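You operate a simulated robot arm through the tools that you are given. There is no shell and no other tool.

You run a simulated robot arm. Do the job below in one go: nothing can be reset, and whatever is moved stays where it is left.

TASK
Fold the tea cloth, stand cup and jug on it, then push the emptied tray back.
Fine: fold it flat; tea cup and milk jug upright on the cloth; slide the tray, don't lift it. Chip nothing. Set down upright: milk jug.
Where things are to end (x, y in the base frame): tea cup within 0.04 m of [0.54, -0.35]; milk jug within 0.04 m of [0.66, -0.35]; dresser tray within 0.04 m of [0.15, -0.61].

It is judged by the outcome, as a careful person would: the job done as asked, and still so three seconds after it is handed in. It fails if anything else is knocked over, pushed out of place, dropped, spilled or broken. Flat cloth is picked up by pressing the open fingertips on it (5 to 10 N) and closing them slowly along it; thin cloth reads only 2 to 8 mm in the jaws.

THE ROBOT
A 6-joint arm with a two-finger parallel gripper, fixed in place. Base frame: the origin is at the foot of the arm, x ahead of it, y to its left, z up. Units: m, degrees, N and s.
With the tool pointing down near the work surface it reaches from about 0.14 to 0.84 m from the base axis. Its first joint turns from -166.0 to 166.0 degrees. Payload 3.91 kg.
The tool frame sits at the grasp point between the pads (the TCP): z along the fingers, y along the line on which they close. The tips reach 0.03 m beyond it. Largest opening 0.11 m; finger width 0.02, thickness 0.01; the body of the gripper, 0.048 by 0.112 m, starts 0.055 m behind the TCP.
Orientation is that of the tool frame in the base frame, as a unit quaternion [w, x, y, z]. With the fingers straight down and closing along the base's y, the tool's x points along the base's -x, its y along +y and its z along -z.

THE INTERFACE
- The arm moves only by the tool jog_arm. Its argument "plan" is a list of rows, each a list of 7 numbers: the shift along the base's x, y, z in units of 400 mm (1.0 is 400 mm), then the turn, a rotation vector about the base's x, y, z in units of 90 degrees (1.0 is 90 degrees), then the gripper command, from -1 (shut) to 1 (fully open), values between in proportion. In form: [[tx, ty, tz, ax, ay, az, jaw], ...]. A call has 1 to 20 rows; each row is the pose to reach, as a shift and turn from the pose commanded when the call began. A call with a number of a shift or a turn outside -1 to 1 is refused whole. Each row takes 0.2 s and may step no farther than 0.05 m and 8.6 degrees from the row before; otherwise, or with a gripper value out of range, the whole call is refused. Where a pose cannot be reached the arm comes as near as it can. A force on the tool above 90 N (or 10 N above the force at the start of the call, whichever is more), or a blocked arm, ends the call early, and 0.2 s more pass. Each finger travels about 0.108 m/s and halts on what it meets, pressing with about 27 N; the grip force reading is that of the motor and also rises with nothing between the fingers. The clock runs only during rows and for 0.2 s after the last one: add rows that repeat a pose to give the fingers time. It gives the time, the measured TCP pose, the force on the tool (base axes), the opening and the grip force at its end, in the units of the frame above (readings bear some noise), with the torque about the TCP (base axes, N m) and any sound that the robot's microphone picked up.
- Cameras (640 x 400 px; columns grow to the right, rows downward): "scene" is fixed at [0.0491, -0.6488, 1.3619]; the picture's right is [0.68, -0.74, 0.00], its down [-0.65, -0.60, -0.46] and it looks along [0.34, 0.31, -0.89] (base axes); focal length 214 px, centre (320, 200). "wrist" rides on the gripper at [0.077, 0.007, -0.114] in the tool frame; the picture's right is [-0.09, 1.00, 0.00], its down [-0.80, -0.07, -0.59] and it looks along [-0.59, -0.05, 0.80] (tool axes); focal length 270 px, centre (320, 200). There is no depth. A picture from a camera that has moved, and an enlarged one, comes with that camera's place and axes in the base frame and with its lens.
- snapshot(camera): a new picture of that camera. The clock stands still meanwhile.
- slide_trunk(by): slides the trunk up (or, below 0, down) by that many m; the arm rides with it, the base frame stays. It gives what a move gives, with no picture.
- zoom(camera, box): a new picture of the part [left, top, right, bottom] of that camera's present view, enlarged. The clock stands still meanwhile.
- sign_off(): hands the job in; it is judged then, once.

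Places have to be worked out from the pictures, the camera data and where the tool is seen. Open the gripper and draw the arm clear of the work before you hand the job in, unless the task says otherwise.

The tools are called after ">>>" as name(argument=value, ...) on one line, values as JSON. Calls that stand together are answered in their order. jog_arm: Moves the arm, as the interface text tells. Its arguments: {"type":"object","properties":{"plan":{"type":"array"}},"required":["plan"]} The other tools are called the same way: slide_trunk (by) slides the trunk up or down; snapshot (camera) takes a picture; zoom (camera, box) takes an enlarged picture of a part of a camera's view; sign_off () hands the job in.

At the start:

```text
clock: 0.0
ee_pos: [0.352, -0.2337, 1.1173]
tool_rot: [0.0, 0.0, 1.0, 0.0]
ft_force: [0.0, 0.7, -0.1]
torque: [-0.02, -0.01, 0.01]
gripper_width: 0.1099
gripper_force: 0.1
trunk travel left (down, up): [-0.45, 0.09]
```

scene: 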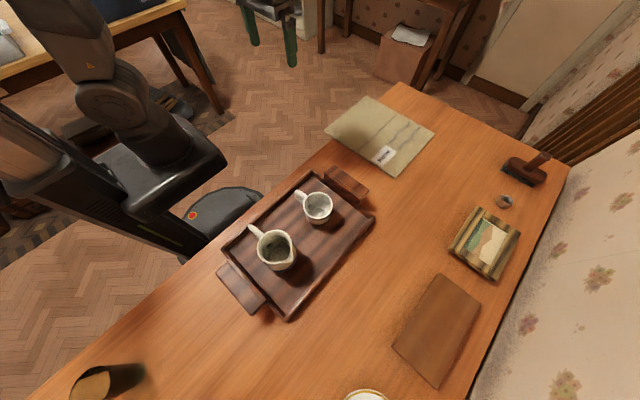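
wrist: 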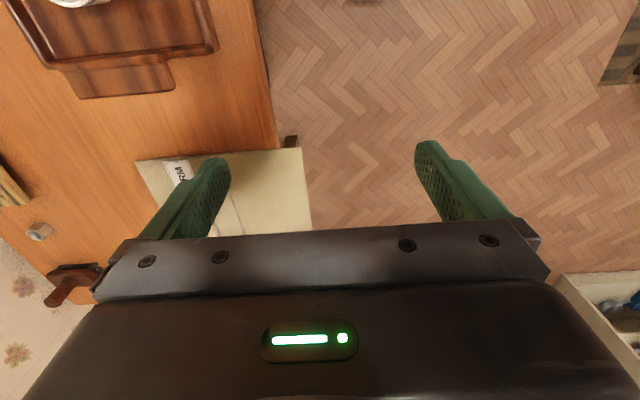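

I'll start by looking at the scene in more detail to identify the tray, cloth, cup and jug.

>>> zoom(camera="scene", box=[200, 80, 440, 330])

>>> zoom(camera="scene", box=[380, 120, 580, 400])

>>> zoom(camera="scene", box=[0, 200, 400, 400])

>>> snapshot(camera="wrist")

```text
1.60 times, centred on (320, 205) of scene
camera zoom: at [0.0491, -0.6488, 1.3619], right [0.68, -0.74, 0.0], down [-0.65, -0.6, -0.46], along [0.34, 0.31, -0.89], focal length 343 px, centre (320, 192)
```

zoom: 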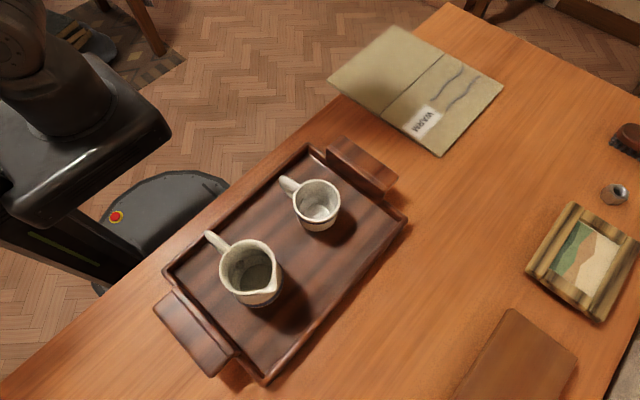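

```text
1.43 times, centred on (480, 260) of scene
camera zoom: at [0.0491, -0.6488, 1.3619], right [0.68, -0.74, 0.0], down [-0.65, -0.6, -0.46], along [0.34, 0.31, -0.89], focal length 306 px, centre (91, 114)
```

zoom: 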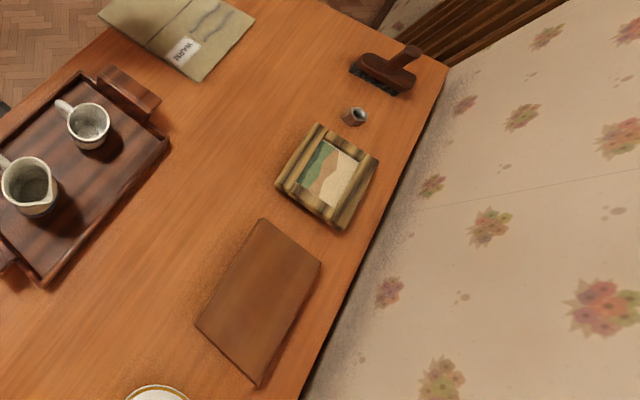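

```text
1.60 times, centred on (200, 300) of scene
camera zoom: at [0.0491, -0.6488, 1.3619], right [0.68, -0.74, 0.0], down [-0.65, -0.6, -0.46], along [0.34, 0.31, -0.89], focal length 343 px, centre (512, 40)
```

zoom: 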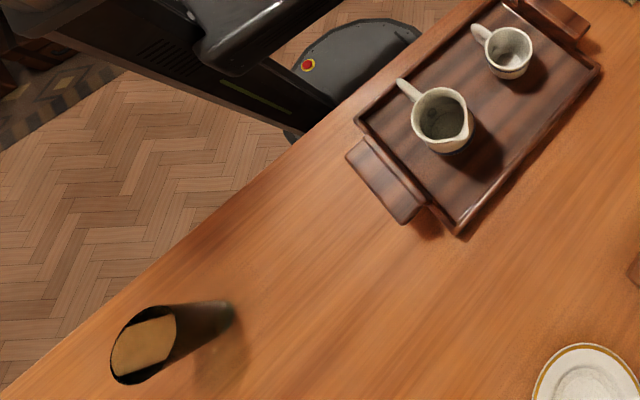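

```text
taken
camera wrist: at [0.2757, -0.227, 1.2318], right [0.09, 1.0, 0.0], down [0.8, -0.07, 0.59], along [0.59, -0.05, -0.8], focal length 270 px, centre (320, 200)
```

wrist: 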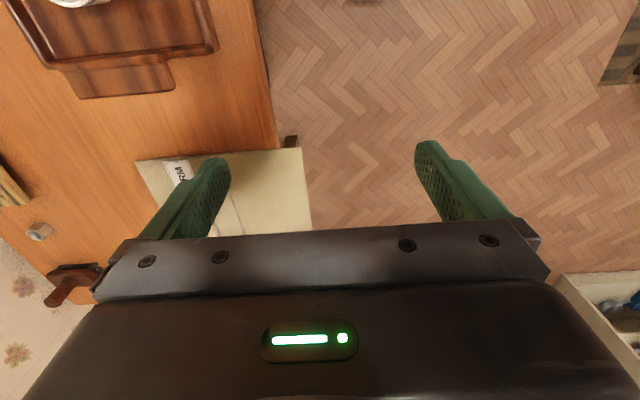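

The olive cloth lies at about x 0.47–0.72, y −0.58…−0.28 on a top near z≈0.80, and the tray's centre is about (0.15, −0.49). The cloth's front edge seems to reach past the dresser's front edge, so I'll enlarge that area.

>>> zoom(camera="scene", box=[310, 80, 450, 190])

>>> zoom(camera="wrist", box=[120, 100, 340, 240])

>>> zoom(camera="scene", box=[240, 170, 390, 280])

```text
3.64 times, centred on (380, 135) of scene
camera zoom: at [0.0491, -0.6488, 1.3619], right [0.68, -0.74, 0.0], down [-0.65, -0.6, -0.46], along [0.34, 0.31, -0.89], focal length 780 px, centre (102, 436)
```

zoom: 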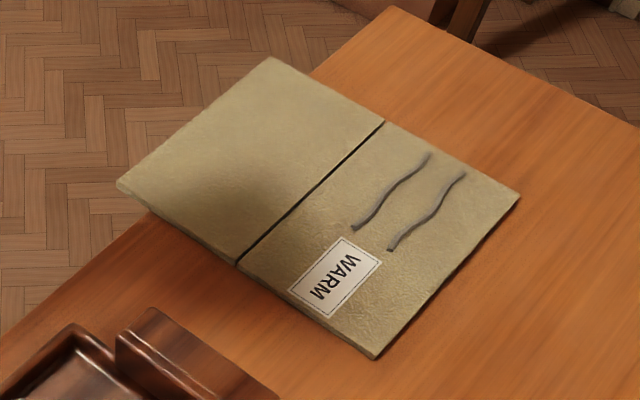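

```text
2.86 times, centred on (230, 170) of wrist
camera zoom: at [0.2757, -0.227, 1.2318], right [0.09, 1.0, 0.0], down [0.8, -0.07, 0.59], along [0.59, -0.05, -0.8], focal length 772 px, centre (577, 286)
```

zoom: 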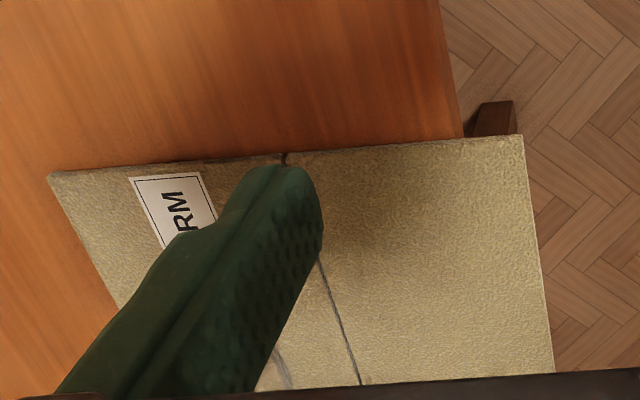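

```text
3.64 times, centred on (315, 225) of scene
camera zoom: at [0.0491, -0.6488, 1.3619], right [0.68, -0.74, 0.0], down [-0.65, -0.6, -0.46], along [0.34, 0.31, -0.89], focal length 780 px, centre (338, 109)
```

zoom: 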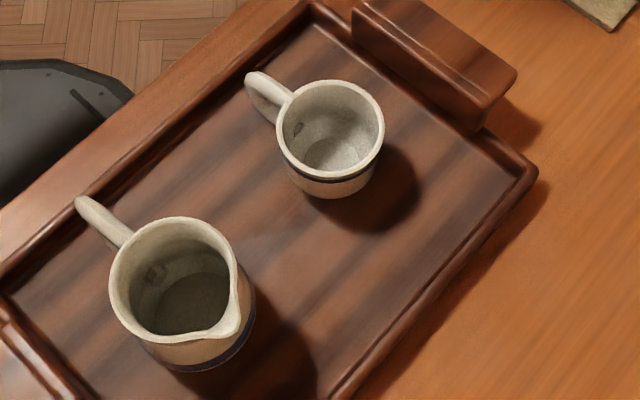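

The olive two-panel cloth has its crease at y≈−0.43, so the back half folds forward onto the front half and the goals at y=−0.35 fall on the folded part. I'll move the arm above the cloth at a safe height for a closer look.

>>> jog_arm(plan=[[0.035, -0.07, -0.042, 0, 0, 0, 1], [0.07, -0.14, -0.084, 0, 0, 0, 1], [0.105, -0.21, -0.126, 0, 0, 0, 1], [0.14, -0.28, -0.168, 0, 0, 0, 1], [0.175, -0.35, -0.21, 0, 0, 0, 1], [0.21, -0.42, -0.252, 0, 0, 0, 1], [0.245, -0.49, -0.293, 0, 0, 0, 1], [0.245, -0.49, -0.293, 0, 0, 0, 1]])

>>> snapshot(camera="wrist")

>>> snapshot(camera="scene")

```text
clock: 1.8
ee_pos: [0.4481, -0.4324, 1.0022]
tool_rot: [0.001, -0.001, 1.0, 0.0]
ft_force: [0.1, 0.2, -1.2]
torque: [-0.01, 0.0, 0.03]
gripper_width: 0.11
gripper_force: 0.0
trunk travel left (down, up): [-0.45, 0.09]
```

```text
taken
camera wrist: at [0.3722, -0.4242, 1.1156], right [0.09, 1.0, 0.0], down [0.8, -0.07, 0.59], along [0.59, -0.05, -0.8], focal length 270 px, centre (320, 200)
```

wrist: 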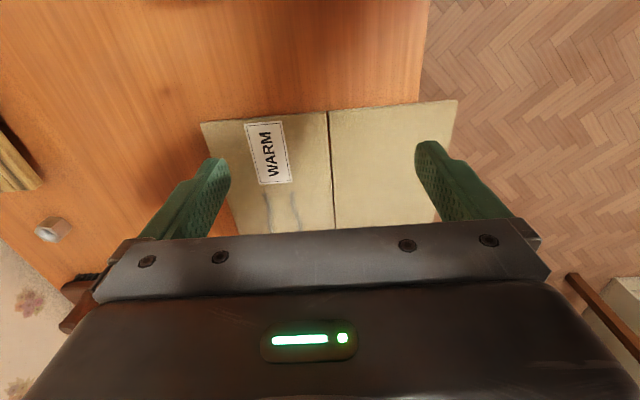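

```text
taken
```

scene: 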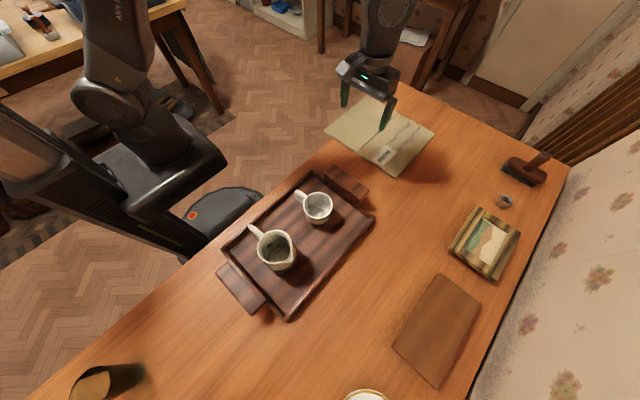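

The cloth's back edge is at y≈−0.577, its crease at −0.423, its front edge at −0.275, and x runs 0.48–0.73 (centre ≈0.605). I'll move above the back edge with the jaws part-closed to about 0.04 m.

>>> jog_arm(plan=[[0.0625, -0.05, -0.05, 0, 0, 0, 0.5], [0.125, -0.1, -0.1, 0, 0, 0, 0.1], [0.1875, -0.15, -0.15, 0, 0, 0, -0.27], [0.25, -0.2, -0.2, 0, 0, 0, -0.27], [0.3125, -0.25, -0.25, 0, 0, 0, -0.27], [0.375, -0.3, -0.3, 0, 0, 0, -0.27], [0.375, -0.3, -0.3, 0, 0, 0, -0.27]])

>>> snapshot(camera="wrist")

>>> zoom(camera="scene", box=[310, 60, 450, 190])

```text
clock: 3.4
ee_pos: [0.6008, -0.5511, 0.8787]
tool_rot: [0.0, 0.0, 1.0, -0.001]
ft_force: [0.3, -0.2, -0.9]
torque: [0.03, 0.01, 0.02]
gripper_width: 0.0401
gripper_force: 0.1
trunk travel left (down, up): [-0.45, 0.09]
```

```text
taken
camera wrist: at [0.524, -0.5434, 0.9931], right [0.09, 1.0, 0.0], down [0.8, -0.07, 0.59], along [0.59, -0.05, -0.8], focal length 270 px, centre (320, 200)
```

wrist: 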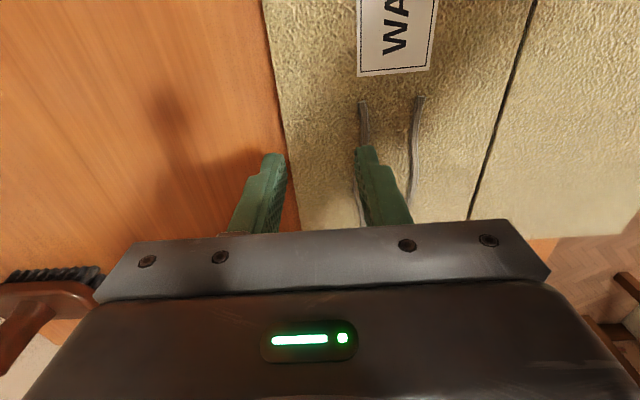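

```text
3.08 times, centred on (380, 125) of scene
camera zoom: at [0.0491, -0.6488, 1.3619], right [0.68, -0.74, 0.0], down [-0.65, -0.6, -0.46], along [0.34, 0.31, -0.89], focal length 660 px, centre (135, 431)
```

zoom: 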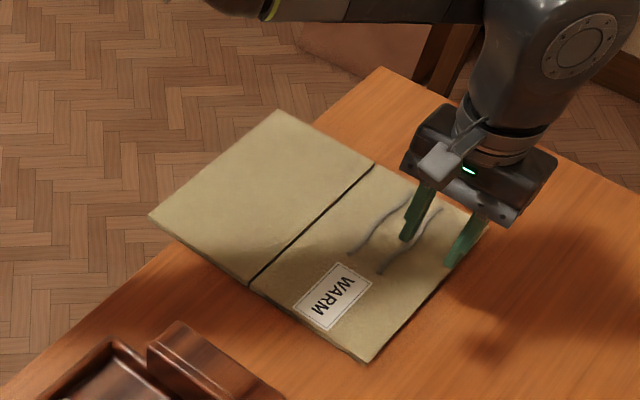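

The tips are right at the back edge (cloth edge at y≈−0.579). I'll shift 6 mm inward so both tips land on the cloth, and come down to just above it.

>>> jog_arm(plan=[[0, 0.008, -0.03, 0, 0, 0, -0.27], [0, 0.016, -0.06, 0, 0, 0, -0.27], [0, 0.016, -0.09, 0, 0, 0, -0.27], [0, 0.016, -0.1125, 0, 0, 0, -0.27], [0, 0.016, -0.1125, 0, 0, 0, -0.27]])

>>> zoom(camera="scene", box=[350, 90, 450, 170])

>>> snapshot(camera="wrist")

```text
clock: 4.6
ee_pos: [0.5993, -0.543, 0.8386]
tool_rot: [0.002, 0.0, 1.0, -0.001]
ft_force: [0.9, 0.5, 16.4]
torque: [0.38, 0.01, -0.01]
gripper_width: 0.0403
gripper_force: 0.1
trunk travel left (down, up): [-0.45, 0.09]
```

```text
5.00 times, centred on (400, 130) of scene
camera zoom: at [0.0491, -0.6488, 1.3619], right [0.68, -0.74, 0.0], down [-0.65, -0.6, -0.46], along [0.34, 0.31, -0.89], focal length 1072 px, centre (-80, 550)
```

zoom: 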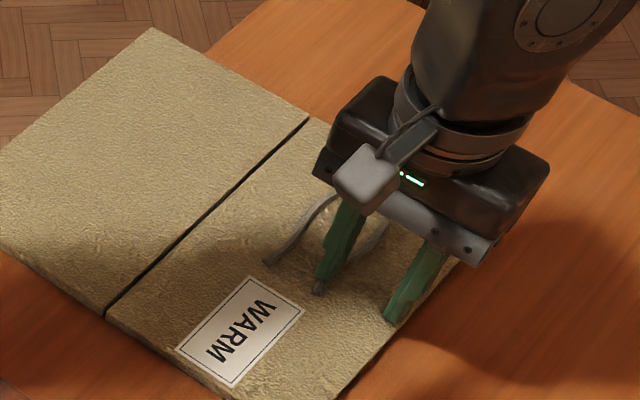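

```text
taken
camera wrist: at [0.523, -0.5351, 0.952], right [0.09, 1.0, 0.0], down [0.8, -0.07, 0.6], along [0.59, -0.05, -0.8], focal length 270 px, centre (320, 200)
```

wrist: 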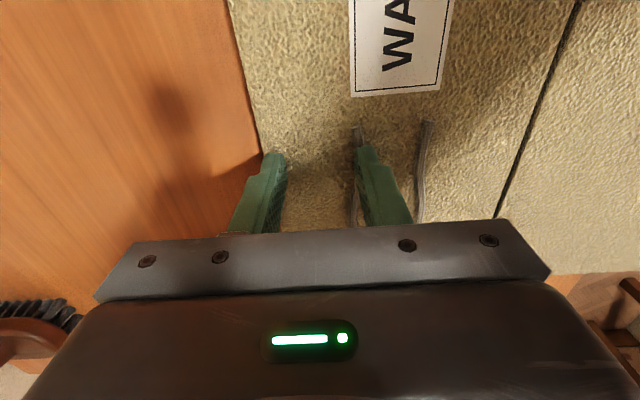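

The tool met something at tip height ≈0.808 with 16 N, and the torque says it's mainly the inner finger that's bearing. I'll look closer at what lies under it, including the grey wavy lines.

>>> zoom(camera="wrist", box=[220, 90, 460, 240])

>>> zoom(camera="scene", box=[385, 120, 425, 150])

```text
2.67 times, centred on (340, 165) of wrist
camera zoom: at [0.523, -0.5351, 0.952], right [0.09, 1.0, 0.0], down [0.8, -0.07, 0.6], along [0.59, -0.05, -0.8], focal length 721 px, centre (267, 293)
```

zoom: 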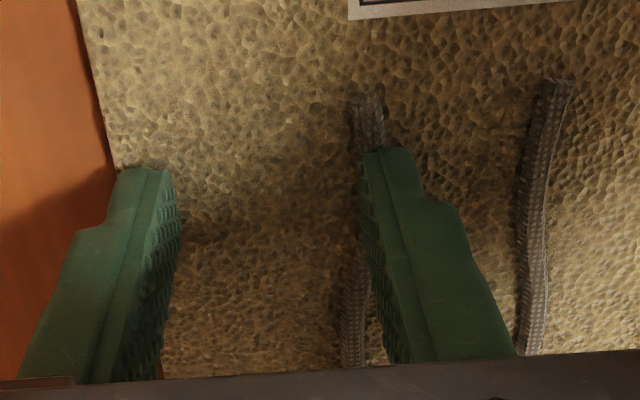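

```text
13.33 times, centred on (405, 135) of scene
camera zoom: at [0.0491, -0.6488, 1.3619], right [0.68, -0.74, 0.0], down [-0.65, -0.6, -0.46], along [0.34, 0.31, -0.89], focal length 2860 px, centre (-813, 1067)
```

zoom: 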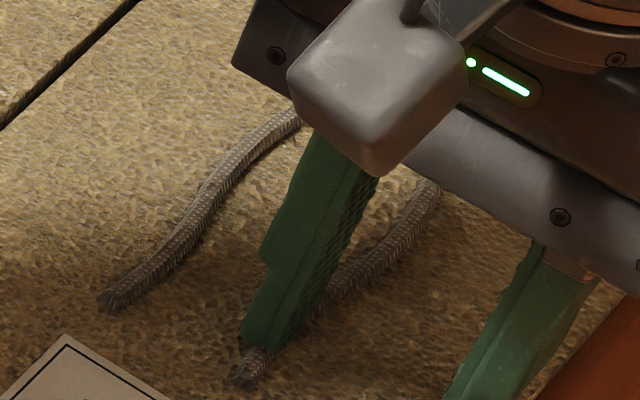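

The raised grey cord is under the inner finger. I'll lift 1 cm, narrow the jaws to ~0.028 m and move 11 mm outward so that both tips sit on plain cloth between the cord and the edge, then come back down.

>>> jog_arm(plan=[[0, 0, 0.025, 0, 0, 0, -0.4], [0, -0.0275, 0.025, 0, 0, 0, -0.49], [0, -0.0275, 0.025, 0, 0, 0, -0.49], [0, -0.0275, 0.0125, 0, 0, 0, -0.49], [0, -0.0275, 0.005, 0, 0, 0, -0.49], [0, -0.0275, 0.005, 0, 0, 0, -0.49]])

>>> zoom(camera="wrist", box=[220, 90, 460, 240])

```text
clock: 6.0
ee_pos: [0.5995, -0.5543, 0.8375]
tool_rot: [0.0, 0.001, 1.0, 0.0]
ft_force: [0.8, 1.0, 3.8]
torque: [0.07, 0.05, 0.0]
gripper_width: 0.0282
gripper_force: 0.1
trunk travel left (down, up): [-0.45, 0.09]
```

```text
2.67 times, centred on (340, 165) of wrist
camera zoom: at [0.5226, -0.5477, 0.9523], right [0.09, 1.0, 0.0], down [0.8, -0.07, 0.59], along [0.59, -0.05, -0.8], focal length 721 px, centre (267, 293)
```

zoom: 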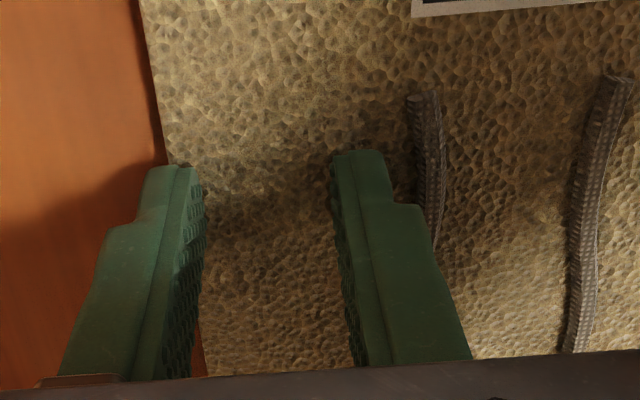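

Now both tips are on plain cloth with 3.8 N. I'll press a couple of mm more to get into the 5–10 N range.

>>> jog_arm(plan=[[0, 0, -0.003, 0, 0, 0, -0.49], [0, 0, -0.004, 0, 0, 0, -0.49]])

```text
clock: 6.6
ee_pos: [0.5996, -0.5547, 0.8383]
tool_rot: [0.002, 0.0, 1.0, -0.001]
ft_force: [-2.4, 0.4, 14.4]
torque: [0.22, 0.1, 0.12]
gripper_width: 0.028
gripper_force: 0.4
trunk travel left (down, up): [-0.45, 0.09]
```

That reads 14 N, so I'll ease back about 0.7 mm to ~8 N and then close the jaws slowly along the cloth.

>>> jog_arm(plan=[[0, 0, 0.0017, 0, 0, 0, -0.49], [0, 0, 0.0017, 0, 0, 0, -0.49]])

```text
clock: 7.2
ee_pos: [0.5986, -0.5543, 0.8365]
tool_rot: [0.0, 0.0, 1.0, -0.001]
ft_force: [-0.4, -1.4, 16.9]
torque: [0.1, 0.07, 0.0]
gripper_width: 0.0281
gripper_force: 0.1
trunk travel left (down, up): [-0.45, 0.09]
```

Still 17 N though now shared by both fingers, so I'll ease up another millimetre.

>>> jog_arm(plan=[[0, 0, 0.0025, 0, 0, 0, -0.49], [0, 0, 0.0025, 0, 0, 0, -0.49]])

```text
clock: 7.8
ee_pos: [0.5986, -0.5542, 0.8385]
tool_rot: [0.002, 0.0, 1.0, -0.001]
ft_force: [-1.1, -4.6, 16.0]
torque: [-0.02, 0.03, -0.02]
gripper_width: 0.0282
gripper_force: 0.0
trunk travel left (down, up): [-0.45, 0.09]
```

Force is still 16 N, so I'll raise 1 mm more with an extra settling row.

>>> jog_arm(plan=[[0, 0, 0.0025, 0, 0, 0, -0.49], [0, 0, 0.0025, 0, 0, 0, -0.49], [0, 0, 0.0025, 0, 0, 0, -0.49]])

```text
clock: 8.6
ee_pos: [0.5994, -0.5552, 0.8379]
tool_rot: [-0.001, 0.0, 1.0, 0.0]
ft_force: [-3.2, -2.0, 7.3]
torque: [-0.15, 0.07, -0.02]
gripper_width: 0.0283
gripper_force: 0.6
trunk travel left (down, up): [-0.45, 0.09]
```

Now 7.3 N — in range. I'll close the fingers slowly at this height.

>>> jog_arm(plan=[[0, 0, 0, 0, 0, 0, -0.54], [0, 0, 0, 0, 0, 0, -0.58], [0, 0, 0, 0, 0, 0, -0.62], [0, 0, 0, 0, 0, 0, -0.66], [0, 0, 0, 0, 0, 0, -0.7], [0, 0, 0, 0, 0, 0, -0.74], [0, 0, 0, 0, 0, 0, -0.78], [0, 0, 0, 0, 0, 0, -0.82], [0, 0, 0, 0, 0, 0, -0.86], [0, 0, 0, 0, 0, 0, -0.9], [0, 0, 0, 0, 0, 0, -0.94], [0, 0, 0, 0, 0, 0, -0.98], [0, 0, 0, 0, 0, 0, -1], [0, 0, 0, 0, 0, 0, -1], [0, 0, 0, 0, 0, 0, -1]])

>>> zoom(camera="wrist", box=[220, 90, 460, 240])

>>> zoom(camera="scene", box=[310, 80, 450, 190])

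```text
clock: 11.8
ee_pos: [0.5989, -0.5533, 0.8385]
tool_rot: [0.0, -0.001, 1.0, 0.0]
ft_force: [-1.3, -0.2, 1.7]
torque: [0.01, -0.04, -0.02]
gripper_width: 0.0003
gripper_force: 27.0
trunk travel left (down, up): [-0.45, 0.09]
```

```text
2.67 times, centred on (340, 165) of wrist
camera zoom: at [0.5237, -0.5477, 0.9523], right [0.09, 1.0, 0.0], down [0.8, -0.07, 0.59], along [0.59, -0.05, -0.8], focal length 721 px, centre (267, 293)
```

zoom: 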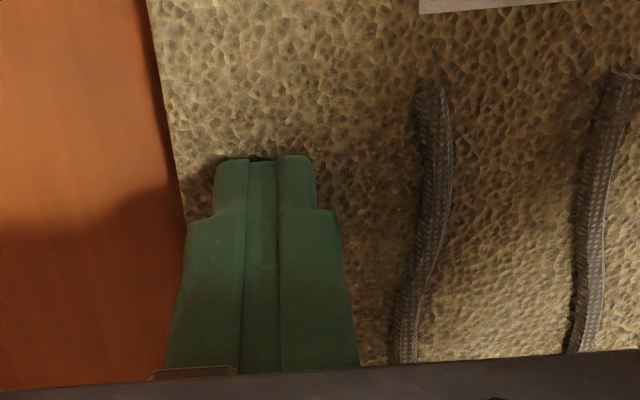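

```text
3.64 times, centred on (380, 135) of scene
camera zoom: at [0.0491, -0.6488, 1.3619], right [0.68, -0.74, 0.0], down [-0.65, -0.6, -0.46], along [0.34, 0.31, -0.89], focal length 780 px, centre (102, 436)
```

zoom: 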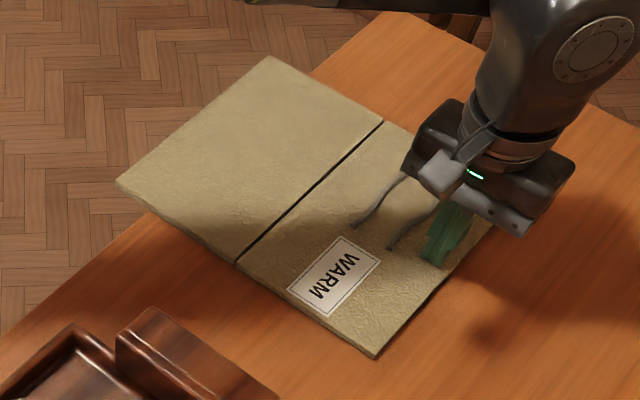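

The jaws closed to 0.3 mm, so nothing was picked up. Before retrying I'll measure the cloth's real thickness by touching the bare table with the closed fingertips just behind the back edge.

>>> jog_arm(plan=[[0, 0, 0.05, 0, 0, 0, -1], [-0.05, -0.1, 0.05, 0, 0, 0, -1], [-0.1, -0.17, 0.05, 0, 0, 0, -1], [-0.1, -0.17, 0.02, 0, 0, 0, -1], [-0.1, -0.17, -0.005, 0, 0, 0, -1], [-0.1, -0.17, -0.01, 0, 0, 0, -1]])

>>> zoom(camera="wrist", box=[220, 40, 620, 240])

```text
clock: 13.2
ee_pos: [0.555, -0.6168, 0.835]
tool_rot: [0.0, 0.0, 1.0, -0.001]
ft_force: [0.0, 0.6, -0.6]
torque: [-0.03, -0.02, 0.0]
gripper_width: 0.0003
gripper_force: 26.8
out of reach, approached as far as the arm can: row 3, 4, 5, 6
trunk travel left (down, up): [-0.45, 0.09]
```

```text
1.60 times, centred on (420, 140) of wrist
camera zoom: at [0.478, -0.6102, 0.9485], right [0.09, 1.0, 0.0], down [0.8, -0.07, 0.6], along [0.59, -0.05, -0.8], focal length 432 px, centre (160, 296)
```

zoom: 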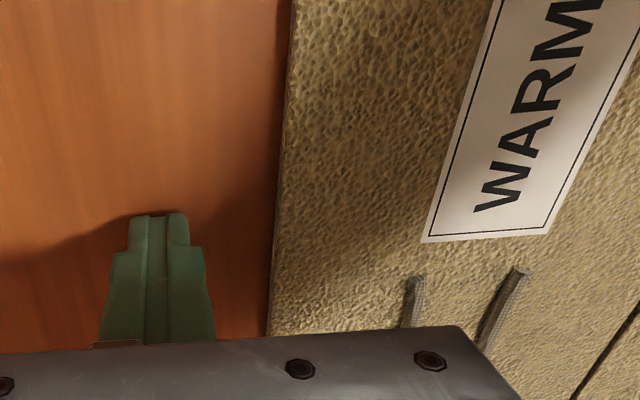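

The reach limit is about r≈0.83 here; the tip is above bare table. I'll come 15 mm inward in x and step down gently to feel the table.

>>> jog_arm(plan=[[-0.04, 0, 0, 0, 0, 0, -1], [-0.04, 0, -0.005, 0, 0, 0, -1], [-0.04, 0, -0.01, 0, 0, 0, -1], [-0.04, 0, -0.01, 0, 0, 0, -1]])

>>> jog_arm(plan=[[0, 0, -0.005, 0, 0, 0, -1], [0, 0, -0.01, 0, 0, 0, -1], [0, 0, -0.01, 0, 0, 0, -1]])

>>> jog_arm(plan=[[0, 0, -0.005, 0, 0, 0, -1], [0, 0, -0.0075, 0, 0, 0, -1], [0, 0, -0.0075, 0, 0, 0, -1]])

```text
clock: 14.2
ee_pos: [0.5392, -0.6179, 0.8306]
tool_rot: [0.0, -0.001, 1.0, 0.0]
ft_force: [-0.1, 0.2, 0.7]
torque: [-0.04, 0.01, 0.05]
gripper_width: 0.0002
gripper_force: 26.8
trunk travel left (down, up): [-0.45, 0.09]
```

```text
clock: 15.0
ee_pos: [0.539, -0.618, 0.831]
tool_rot: [0.002, 0.0, 1.0, -0.003]
ft_force: [1.8, -6.4, 23.7]
torque: [-0.12, 0.18, 0.15]
gripper_width: 0.0
gripper_force: 26.9
trunk travel left (down, up): [-0.45, 0.09]
```

```text
clock: 15.8
ee_pos: [0.5399, -0.6176, 0.8296]
tool_rot: [0.004, 0.0, 1.0, -0.004]
ft_force: [7.9, -12.6, 39.9]
torque: [-0.31, 0.16, 0.12]
gripper_width: 0.0
gripper_force: 26.9
trunk travel left (down, up): [-0.45, 0.09]
```

The table is at tip z≈0.800 and the cloth top at ≈0.807, so the cloth is about 7 mm thick. I'll retry with a wider opening (~0.08 m) between the label and the cords, so there is cloth to gather.

>>> jog_arm(plan=[[0, 0, 0.05, 0, 0, 0, -1], [0, 0, 0.1, 0, 0, 0, -0.7], [0.03, 0.08, 0.1, 0, 0, 0, -0.3], [0.06, 0.16, 0.1, 0, 0, 0, 0.1], [0.095, 0.2325, 0.1, 0, 0, 0, 0.45], [0.095, 0.2325, 0.06, 0, 0, 0, 0.45], [0.095, 0.2325, 0.0425, 0, 0, 0, 0.45], [0.095, 0.2325, 0.0425, 0, 0, 0, 0.45]])

>>> snapshot(camera="wrist")

```text
clock: 17.6
ee_pos: [0.5754, -0.5246, 0.8399]
tool_rot: [0.0, 0.0, 1.0, 0.0]
ft_force: [-0.2, 0.2, 0.2]
torque: [0.01, -0.04, 0.02]
gripper_width: 0.0798
gripper_force: 0.1
trunk travel left (down, up): [-0.45, 0.09]
```

```text
taken
camera wrist: at [0.5001, -0.5171, 0.9547], right [0.09, 1.0, 0.0], down [0.8, -0.07, 0.59], along [0.59, -0.05, -0.8], focal length 270 px, centre (320, 200)
```

wrist: 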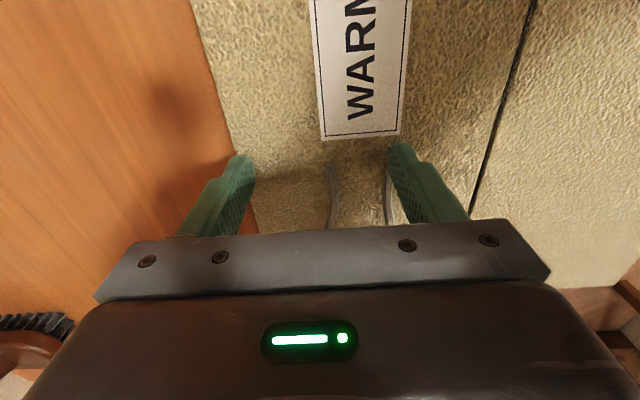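

Positioned with no contact yet. Lowering a few mm to get about 8 N.

>>> jog_arm(plan=[[0, 0, -0.005, 0, 0, 0, 0.45], [0, 0, -0.0075, 0, 0, 0, 0.45], [0, 0, -0.0075, 0, 0, 0, 0.45], [0, 0, -0.0075, 0, 0, 0, 0.45]])

```text
clock: 18.6
ee_pos: [0.5757, -0.5244, 0.8375]
tool_rot: [0.0, 0.0, 1.0, -0.001]
ft_force: [0.0, 0.0, 1.9]
torque: [0.1, 0.03, 0.01]
gripper_width: 0.0796
gripper_force: 0.1
trunk travel left (down, up): [-0.45, 0.09]
```

Just touching (1.9 N); pressing another 1 mm.

>>> jog_arm(plan=[[0, 0, -0.002, 0, 0, 0, 0.45], [0, 0, -0.002, 0, 0, 0, 0.45], [0, 0, -0.002, 0, 0, 0, 0.45]])

```text
clock: 19.4
ee_pos: [0.5763, -0.5242, 0.8375]
tool_rot: [0.001, 0.0, 1.0, -0.001]
ft_force: [0.5, 1.1, 10.2]
torque: [0.47, 0.01, -0.04]
gripper_width: 0.0793
gripper_force: 0.1
trunk travel left (down, up): [-0.45, 0.09]
```

The torque shows only the inner finger bearing; the outer tip is right at the edge (edge ≈ −0.573). I'll lift, shift 9 mm forward and press again.

>>> jog_arm(plan=[[0, 0, 0.0125, 0, 0, 0, 0.45], [0, 0.0225, 0.0125, 0, 0, 0, 0.45], [0, 0.0225, 0.003, 0, 0, 0, 0.45], [0, 0.0225, 0.0, 0, 0, 0, 0.45], [0, 0.0225, 0.0, 0, 0, 0, 0.45], [0, 0.0225, 0.0, 0, 0, 0, 0.45]])

```text
clock: 20.8
ee_pos: [0.5773, -0.5152, 0.8373]
tool_rot: [0.001, 0.001, 1.0, -0.001]
ft_force: [0.7, -1.5, 8.9]
torque: [0.35, 0.01, -0.06]
gripper_width: 0.079
gripper_force: 0.1
trunk travel left (down, up): [-0.45, 0.09]
```

Still only the inner finger bears, so the cloth slopes slightly down to the edge. I'll tilt the tool by 1° about x to load both tips.

>>> jog_arm(plan=[[0, 0, 0, 0.012, 0, 0, 0.45], [0, 0, 0, 0.012, 0, 0, 0.45], [0, 0, 0, 0.012, 0, 0, 0.45]])

```text
clock: 21.6
ee_pos: [0.5771, -0.5137, 0.8389]
tool_rot: [0.001, 0.0, 1.0, 0.009]
ft_force: [1.1, -2.0, 13.8]
torque: [-0.72, -0.02, 0.03]
gripper_width: 0.0805
gripper_force: 0.7
trunk travel left (down, up): [-0.45, 0.09]
```

Now it's on the outer finger; halving the tilt and easing up half a millimetre.

>>> jog_arm(plan=[[0, 0, 0.0005, -0.006, 0, 0, 0.45], [0, 0, 0.0005, -0.006, 0, 0, 0.45], [0, 0, 0.0005, -0.006, 0, 0, 0.45]])

```text
clock: 22.4
ee_pos: [0.5763, -0.5136, 0.8381]
tool_rot: [0.0, -0.001, 1.0, 0.004]
ft_force: [2.0, -1.9, 14.0]
torque: [-0.73, -0.03, 0.1]
gripper_width: 0.0803
gripper_force: 1.0
trunk travel left (down, up): [-0.45, 0.09]
```

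>>> jog_arm(plan=[[0, 0, 0.001, -0.0035, 0, 0, 0.45], [0, 0, 0.001, -0.0035, 0, 0, 0.45], [0, 0, 0.001, -0.0035, 0, 0, 0.45], [0, 0, 0.001, -0.0035, 0, 0, 0.45]])

```text
clock: 23.4
ee_pos: [0.5764, -0.5141, 0.8378]
tool_rot: [0.0, 0.0, 1.0, 0.002]
ft_force: [-1.6, -0.4, 12.5]
torque: [-0.59, 0.05, -0.04]
gripper_width: 0.0803
gripper_force: 0.0
trunk travel left (down, up): [-0.45, 0.09]
```

Near enough: about 12 N. Closing slowly in stages while watching the force.

>>> jog_arm(plan=[[0, 0, 0, 0, 0, 0, 0.4], [0, 0, 0, 0, 0, 0, 0.35], [0, 0, 0, 0, 0, 0, 0.3], [0, 0, 0, 0, 0, 0, 0.25], [0, 0, 0, 0, 0, 0, 0.2], [0, 0, 0, 0, 0, 0, 0.15]])

>>> snapshot(camera="wrist")

```text
clock: 24.8
ee_pos: [0.5777, -0.5141, 0.8378]
tool_rot: [0.001, -0.001, 1.0, 0.002]
ft_force: [-0.3, -4.8, 12.7]
torque: [-0.6, 0.08, -0.03]
gripper_width: 0.0657
gripper_force: 2.3
trunk travel left (down, up): [-0.45, 0.09]
```

```text
taken
camera wrist: at [0.5007, -0.5076, 0.9522], right [0.09, 1.0, 0.0], down [0.8, -0.07, 0.59], along [0.59, -0.05, -0.8], focal length 270 px, centre (320, 200)
```

wrist: 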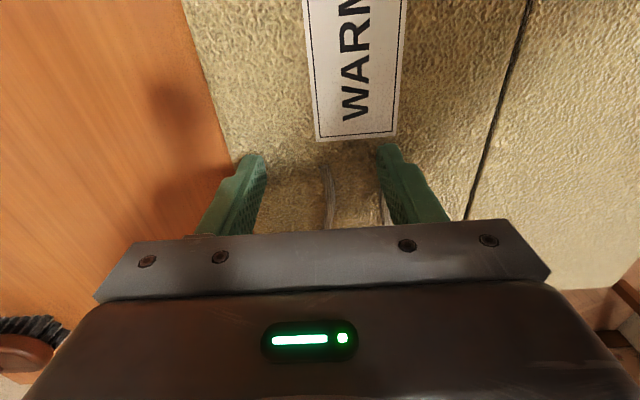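

Force holds at ~12.7 N while the fingers creep in. Continuing the slow close.

>>> jog_arm(plan=[[0, 0, 0, 0, 0, 0, 0.09], [0, 0, 0, 0, 0, 0, 0.03], [0, 0, 0, 0, 0, 0, -0.03], [0, 0, 0, 0, 0, 0, -0.09], [0, 0, 0, 0, 0, 0, -0.15], [0, 0, 0, 0, 0, 0, -0.21], [0, 0, 0, 0, 0, 0, -0.27], [0, 0, 0, 0, 0, 0, -0.33], [0, 0, 0, 0, 0, 0, -0.39], [0, 0, 0, 0, 0, 0, -0.45]])

>>> snapshot(camera="wrist")

```text
clock: 27.0
ee_pos: [0.577, -0.5155, 0.8376]
tool_rot: [0.0, 0.001, 1.0, 0.002]
ft_force: [-0.4, -3.5, 13.5]
torque: [-0.39, 0.01, 0.0]
gripper_width: 0.0325
gripper_force: 2.6
trunk travel left (down, up): [-0.45, 0.09]
```

```text
taken
camera wrist: at [0.5007, -0.5076, 0.9522], right [0.09, 1.0, 0.0], down [0.8, -0.07, 0.59], along [0.59, -0.05, -0.8], focal length 270 px, centre (320, 200)
```

wrist: 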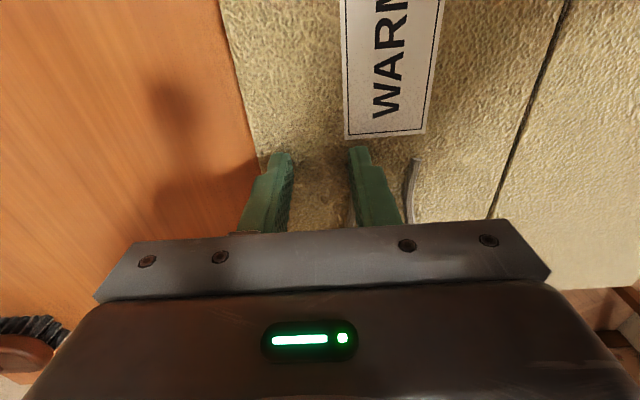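

The outer finger alone gripped and dragged the whole cloth a couple of cm forward instead of gathering it. I'll open the jaws slowly under the same pressure so it drags back to where it was.

>>> jog_arm(plan=[[0, 0, 0, 0, 0, 0, -0.37], [0, 0, 0, 0, 0, 0, -0.29], [0, 0, 0, 0, 0, 0, -0.21], [0, 0, 0, 0, 0, 0, -0.13], [0, 0, 0, 0, 0, 0, -0.05], [0, 0, 0, 0, 0, 0, 0.03], [0, 0, 0, 0, 0, 0, 0.11], [0, 0, 0, 0, 0, 0, 0.19], [0, 0, 0, 0, 0, 0, 0.27], [0, 0, 0, 0, 0, 0, 0.35], [0, 0, 0, 0, 0, 0, 0.43], [0, 0, 0, 0, 0, 0, 0.45]])

>>> snapshot(camera="wrist")

>>> zoom(camera="scene", box=[310, 80, 450, 190])

```text
clock: 29.6
ee_pos: [0.5772, -0.5148, 0.8376]
tool_rot: [0.0, 0.0, 1.0, 0.002]
ft_force: [-0.3, 4.4, 9.8]
torque: [-0.31, 0.01, -0.01]
gripper_width: 0.0774
gripper_force: 0.0
trunk travel left (down, up): [-0.45, 0.09]
```

```text
taken
camera wrist: at [0.5009, -0.507, 0.9523], right [0.09, 1.0, 0.0], down [0.8, -0.07, 0.59], along [0.59, -0.05, -0.8], focal length 270 px, centre (320, 200)
```

wrist: 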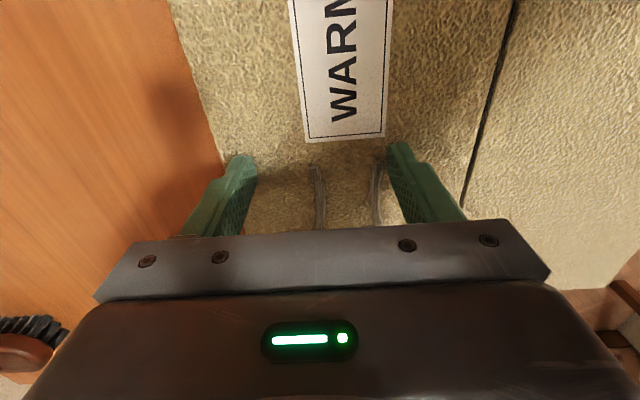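

```text
3.64 times, centred on (380, 135) of scene
camera zoom: at [0.0491, -0.6488, 1.3619], right [0.68, -0.74, 0.0], down [-0.65, -0.6, -0.46], along [0.34, 0.31, -0.89], focal length 780 px, centre (102, 436)
```

zoom: 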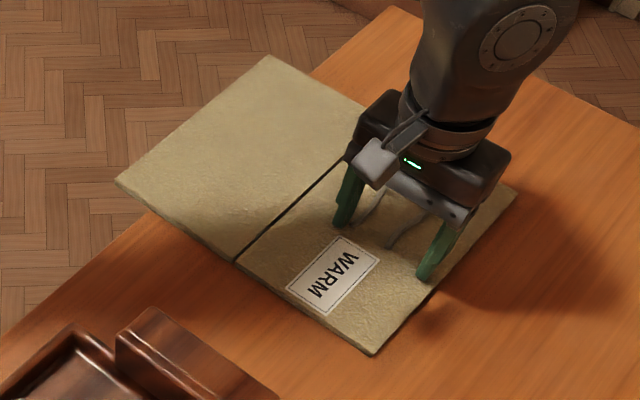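

The cloth is back in place. I'll re-seat with slightly less tilt so both tips bear equally, which should gather the cloth rather than drag it.

>>> jog_arm(plan=[[0, 0, 0.012, -0.0013, 0, 0, 0.45], [0, 0, 0.012, -0.0013, 0, 0, 0.45], [0, 0, 0.004, -0.0013, 0, 0, 0.45], [0, 0, 0.0015, -0.0013, 0, 0, 0.45], [0, 0, 0.0005, -0.0013, 0, 0, 0.45], [0, 0, 0.0005, -0.0013, 0, 0, 0.45]])

```text
clock: 31.0
ee_pos: [0.5774, -0.5158, 0.8384]
tool_rot: [-0.001, 0.001, 1.0, 0.001]
ft_force: [1.3, -1.7, 2.9]
torque: [-0.15, -0.03, 0.05]
gripper_width: 0.0804
gripper_force: 0.7
trunk travel left (down, up): [-0.45, 0.09]
```

>>> jog_arm(plan=[[0, 0, -0.0025, -0.001, 0, 0, 0.45], [0, 0, -0.0025, -0.001, 0, 0, 0.45], [0, 0, -0.0025, -0.001, 0, 0, 0.45]])

```text
clock: 31.8
ee_pos: [0.5771, -0.5147, 0.837]
tool_rot: [0.001, 0.0, 1.0, 0.0]
ft_force: [2.7, -0.7, 12.4]
torque: [0.47, -0.05, -0.15]
gripper_width: 0.0798
gripper_force: 0.0
trunk travel left (down, up): [-0.45, 0.09]
```

>>> jog_arm(plan=[[0, 0, 0.0005, 0.0008, 0, 0, 0.45], [0, 0, 0.0005, 0.0008, 0, 0, 0.45], [0, 0, 0.0005, 0.0008, 0, 0, 0.45]])

```text
clock: 32.6
ee_pos: [0.5767, -0.5143, 0.8378]
tool_rot: [0.0, 0.0, 1.0, 0.0]
ft_force: [1.9, 0.3, 11.2]
torque: [-0.15, -0.07, 0.03]
gripper_width: 0.0797
gripper_force: 0.1
trunk travel left (down, up): [-0.45, 0.09]
```

Now well balanced: 11 N, torque near zero. Closing slowly.

>>> jog_arm(plan=[[0, 0, 0, 0, 0, 0, 0.42], [0, 0, 0, 0, 0, 0, 0.39], [0, 0, 0, 0, 0, 0, 0.36], [0, 0, 0, 0, 0, 0, 0.33], [0, 0, 0, 0, 0, 0, 0.3], [0, 0, 0, 0, 0, 0, 0.27], [0, 0, 0, 0, 0, 0, 0.24], [0, 0, 0, 0, 0, 0, 0.21], [0, 0, 0, 0, 0, 0, 0.18], [0, 0, 0, 0, 0, 0, 0.15]])

>>> snapshot(camera="wrist")

```text
clock: 34.8
ee_pos: [0.5762, -0.5156, 0.8376]
tool_rot: [0.0, 0.0, 1.0, 0.001]
ft_force: [-1.5, -5.6, 11.5]
torque: [-0.36, 0.05, -0.06]
gripper_width: 0.0658
gripper_force: 2.4
trunk travel left (down, up): [-0.45, 0.09]
```

```text
taken
camera wrist: at [0.4997, -0.5083, 0.9522], right [0.09, 1.0, 0.0], down [0.8, -0.07, 0.6], along [0.59, -0.05, -0.8], focal length 270 px, centre (320, 200)
```

wrist: 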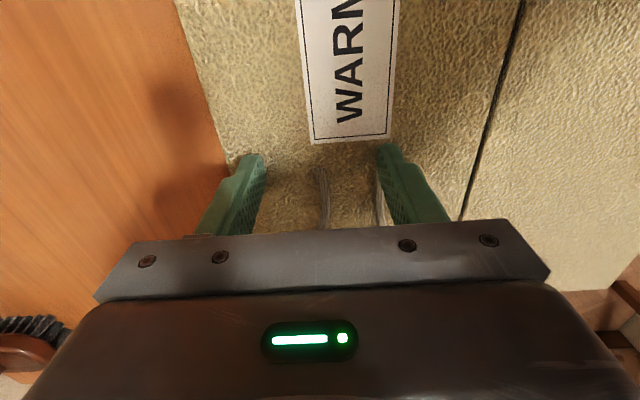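

Again the cloth slides with the outer finger since the inner one barely bears. I'll open to drag it back, then re-seat with a narrower opening nearer the edge where balance is easier.

>>> jog_arm(plan=[[0, 0, 0, 0, 0, 0, 0.2], [0, 0, 0, 0, 0, 0, 0.26], [0, 0, 0, 0, 0, 0, 0.32], [0, 0, 0, 0, 0, 0, 0.38], [0, 0, 0, 0, 0, 0, 0.45], [0, 0, 0, 0, 0, 0, 0.45], [0, 0, 0.02, 0, 0, 0, 0.3], [-0.01, -0.03, 0.02, 0, 0, 0, 0], [-0.0175, -0.06, 0.02, 0, 0, 0, -0.27], [-0.0175, -0.06, 0.02, 0, 0, 0, -0.27], [-0.0175, -0.06, 0.005, 0, 0, 0, -0.27], [-0.0175, -0.06, 0.0015, 0, 0, 0, -0.27], [-0.0175, -0.06, 0.0015, 0, 0, 0, -0.27]])

>>> zoom(camera="wrist", box=[160, 40, 560, 240])

```text
clock: 37.6
ee_pos: [0.5713, -0.5373, 0.8373]
tool_rot: [0.0, 0.0, 1.0, 0.001]
ft_force: [0.4, -0.6, 3.5]
torque: [-0.07, -0.01, -0.01]
gripper_width: 0.0404
gripper_force: 0.1
trunk travel left (down, up): [-0.45, 0.09]
```

```text
1.60 times, centred on (360, 140) of wrist
camera zoom: at [0.4942, -0.5314, 0.9523], right [0.09, 1.0, 0.0], down [0.8, -0.07, 0.59], along [0.59, -0.05, -0.8], focal length 432 px, centre (256, 296)
```

zoom: 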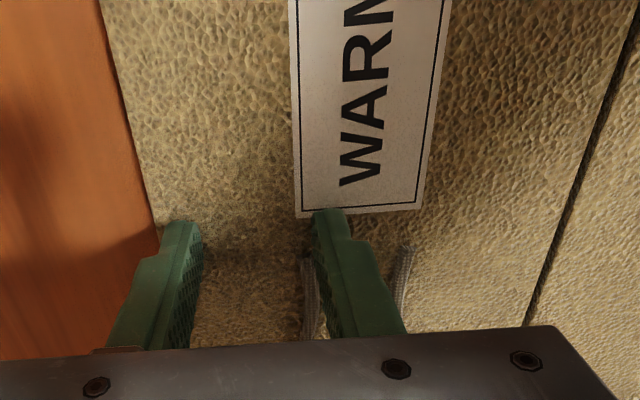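

>>> jog_arm(plan=[[0, 0, -0.002, -0.001, 0, 0, -0.27], [0, 0, -0.002, -0.001, 0, 0, -0.27], [0, 0, -0.002, -0.001, 0, 0, -0.27]])

```text
clock: 38.4
ee_pos: [0.5713, -0.5379, 0.8382]
tool_rot: [0.001, 0.001, 1.0, -0.001]
ft_force: [-0.4, -1.3, 12.0]
torque: [0.2, -0.03, -0.06]
gripper_width: 0.0399
gripper_force: 0.1
trunk travel left (down, up): [-0.45, 0.09]
```

>>> jog_arm(plan=[[0, 0, 0.0, 0.0007, 0, 0, -0.27], [0, 0, 0.0, 0.0007, 0, 0, -0.27], [0, 0, 0.0, 0.0007, 0, 0, -0.27]])

```text
clock: 39.2
ee_pos: [0.5695, -0.5376, 0.8381]
tool_rot: [0.001, 0.0, 1.0, -0.001]
ft_force: [4.6, -4.6, 16.9]
torque: [0.06, -0.09, -0.07]
gripper_width: 0.0401
gripper_force: 0.0
trunk travel left (down, up): [-0.45, 0.09]
```

Balanced; force crept to 17 N, so ease up slightly and close slowly.

>>> jog_arm(plan=[[0, 0, 0.0015, 0, 0, 0, -0.27], [0, 0, 0.002, 0, 0, 0, -0.29], [0, 0, 0.002, 0, 0, 0, -0.31], [0, 0, 0.002, 0, 0, 0, -0.33], [0, 0, 0.002, 0, 0, 0, -0.35], [0, 0, 0.002, 0, 0, 0, -0.37], [0, 0, 0.002, 0, 0, 0, -0.39], [0, 0, 0.002, 0, 0, 0, -0.41], [0, 0, 0.002, 0, 0, 0, -0.43], [0, 0, 0.002, 0, 0, 0, -0.45]])

>>> zoom(camera="wrist", box=[160, 40, 560, 240])

```text
clock: 41.4
ee_pos: [0.5709, -0.5385, 0.8381]
tool_rot: [0.0, 0.001, 1.0, -0.001]
ft_force: [-0.3, -0.9, 13.0]
torque: [-0.01, -0.01, -0.03]
gripper_width: 0.0345
gripper_force: 4.7
trunk travel left (down, up): [-0.45, 0.09]
```

```text
1.60 times, centred on (360, 140) of wrist
camera zoom: at [0.4936, -0.5308, 0.9522], right [0.09, 1.0, 0.0], down [0.8, -0.07, 0.59], along [0.59, -0.05, -0.8], focal length 432 px, centre (256, 296)
```

zoom: 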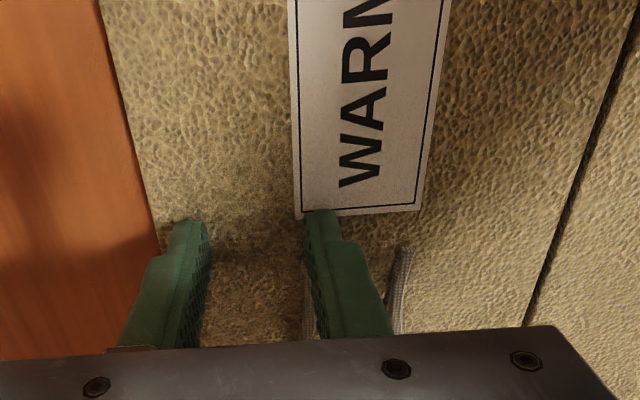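

Balanced and the gripper force is rising (friction working against the cloth). Continuing the slow closing.

>>> jog_arm(plan=[[0, 0, 0, 0, 0, 0, -0.48], [0, 0, 0, 0, 0, 0, -0.51], [0, 0, 0, 0, 0, 0, -0.54], [0, 0, 0, 0, 0, 0, -0.57], [0, 0, 0, 0, 0, 0, -0.6], [0, 0, 0, 0, 0, 0, -0.63], [0, 0, 0, 0, 0, 0, -0.66], [0, 0, 0, 0, 0, 0, -0.69]])

>>> zoom(camera="wrist", box=[160, 40, 560, 240])

```text
clock: 43.2
ee_pos: [0.5706, -0.5376, 0.8375]
tool_rot: [0.0, 0.001, 1.0, 0.0]
ft_force: [0.0, 0.5, 10.8]
torque: [0.01, 0.05, 0.0]
gripper_width: 0.0208
gripper_force: 4.0
trunk travel left (down, up): [-0.45, 0.09]
```

```text
1.60 times, centred on (360, 140) of wrist
camera zoom: at [0.4938, -0.5308, 0.9522], right [0.09, 1.0, 0.0], down [0.8, -0.07, 0.6], along [0.59, -0.05, -0.8], focal length 432 px, centre (256, 296)
```

zoom: 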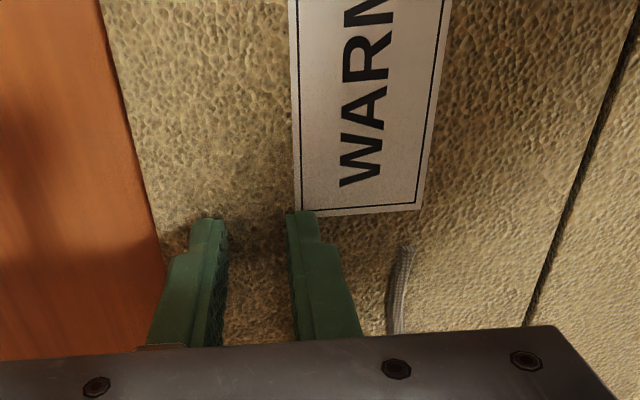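

>>> jog_arm(plan=[[0, 0, 0, 0, 0, 0, -0.72], [0, 0, 0, 0, 0, 0, -0.75], [0, 0, 0, 0, 0, 0, -0.78], [0, 0, 0, 0, 0, 0, -0.81], [0, 0, 0, 0, 0, 0, -0.84], [0, 0, 0, 0, 0, 0, -0.87], [0, 0, 0, 0, 0, 0, -0.9], [0, 0, 0, 0, 0, 0, -0.93], [0, 0, 0, 0, 0, 0, -0.96], [0, 0, 0, 0, 0, 0, -1], [0, 0, 0, 0, 0, 0, -1], [0, 0, 0, 0, 0, 0, -1]])

>>> zoom(camera="wrist", box=[160, 40, 560, 240])

```text
clock: 45.8
ee_pos: [0.5708, -0.5375, 0.8387]
tool_rot: [0.001, 0.001, 1.0, 0.0]
ft_force: [-0.5, 0.9, 8.7]
torque: [0.09, -0.01, 0.01]
gripper_width: 0.0003
gripper_force: 26.7
trunk travel left (down, up): [-0.45, 0.09]
```

```text
1.60 times, centred on (360, 140) of wrist
camera zoom: at [0.494, -0.5308, 0.9522], right [0.09, 1.0, 0.0], down [0.8, -0.07, 0.59], along [0.59, -0.05, -0.8], focal length 432 px, centre (256, 296)
```

zoom: 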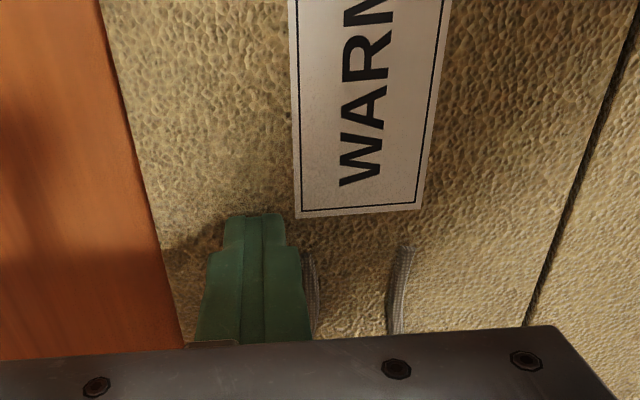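

The pinch method doesn't gather it: the cloth behaves as stiff ~7 mm panels with a crease. Its front half overhangs the dresser edge by ~4.5 cm, where I can take the edge between the jaws from above and below. I'll retreat, turn the tool to point at the dresser (−y), and approach that edge from the front.

>>> jog_arm(plan=[[0, 0, 0.1, 0, 0, 0, -0.9], [0.01, 0.03, 0.2, 0, 0, 0, -0.6], [0.02, 0.06, 0.3, 0, 0, 0, -0.3], [0.03, 0.13, 0.38, 0, 0, 0, -0.1], [0.04, 0.24, 0.4, 0, 0, 0, -0.1], [0.05, 0.35, 0.4, 0, 0, 0, -0.1], [0.06, 0.46, 0.4, 0, 0, 0, -0.1], [0.07, 0.57, 0.4, 0, 0, 0, -0.1], [0.07, 0.68, 0.4, 0, 0, 0, -0.1], [0.07, 0.78, 0.4, 0, 0, 0, -0.1], [0.07, 0.85, 0.4, 0, 0, 0, -0.1], [0.07, 0.85, 0.4, 0, 0, 0, -0.1]])

>>> zoom(camera="scene", box=[300, 60, 460, 190])

>>> snapshot(camera="wrist")

```text
clock: 48.4
ee_pos: [0.5983, -0.1987, 0.9977]
tool_rot: [0.0, 0.0, 1.0, 0.0]
ft_force: [0.1, -0.2, -0.2]
torque: [0.01, 0.0, -0.02]
gripper_width: 0.0496
gripper_force: 0.1
trunk travel left (down, up): [-0.45, 0.09]
```

```text
3.08 times, centred on (380, 125) of scene
camera zoom: at [0.0491, -0.6488, 1.3619], right [0.68, -0.74, 0.0], down [-0.65, -0.6, -0.46], along [0.34, 0.31, -0.89], focal length 660 px, centre (135, 431)
```

zoom: 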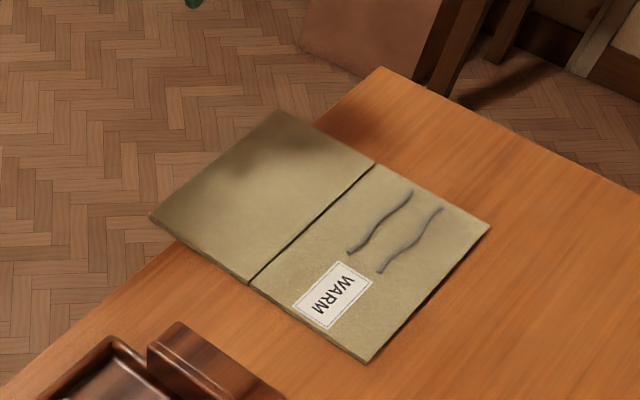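

```text
taken
camera wrist: at [0.5215, -0.1911, 1.1117], right [0.09, 1.0, 0.0], down [0.8, -0.07, 0.59], along [0.59, -0.05, -0.8], focal length 270 px, centre (320, 200)
```

wrist: 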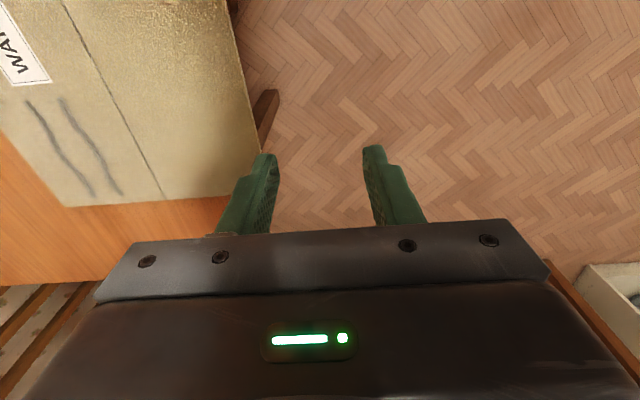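

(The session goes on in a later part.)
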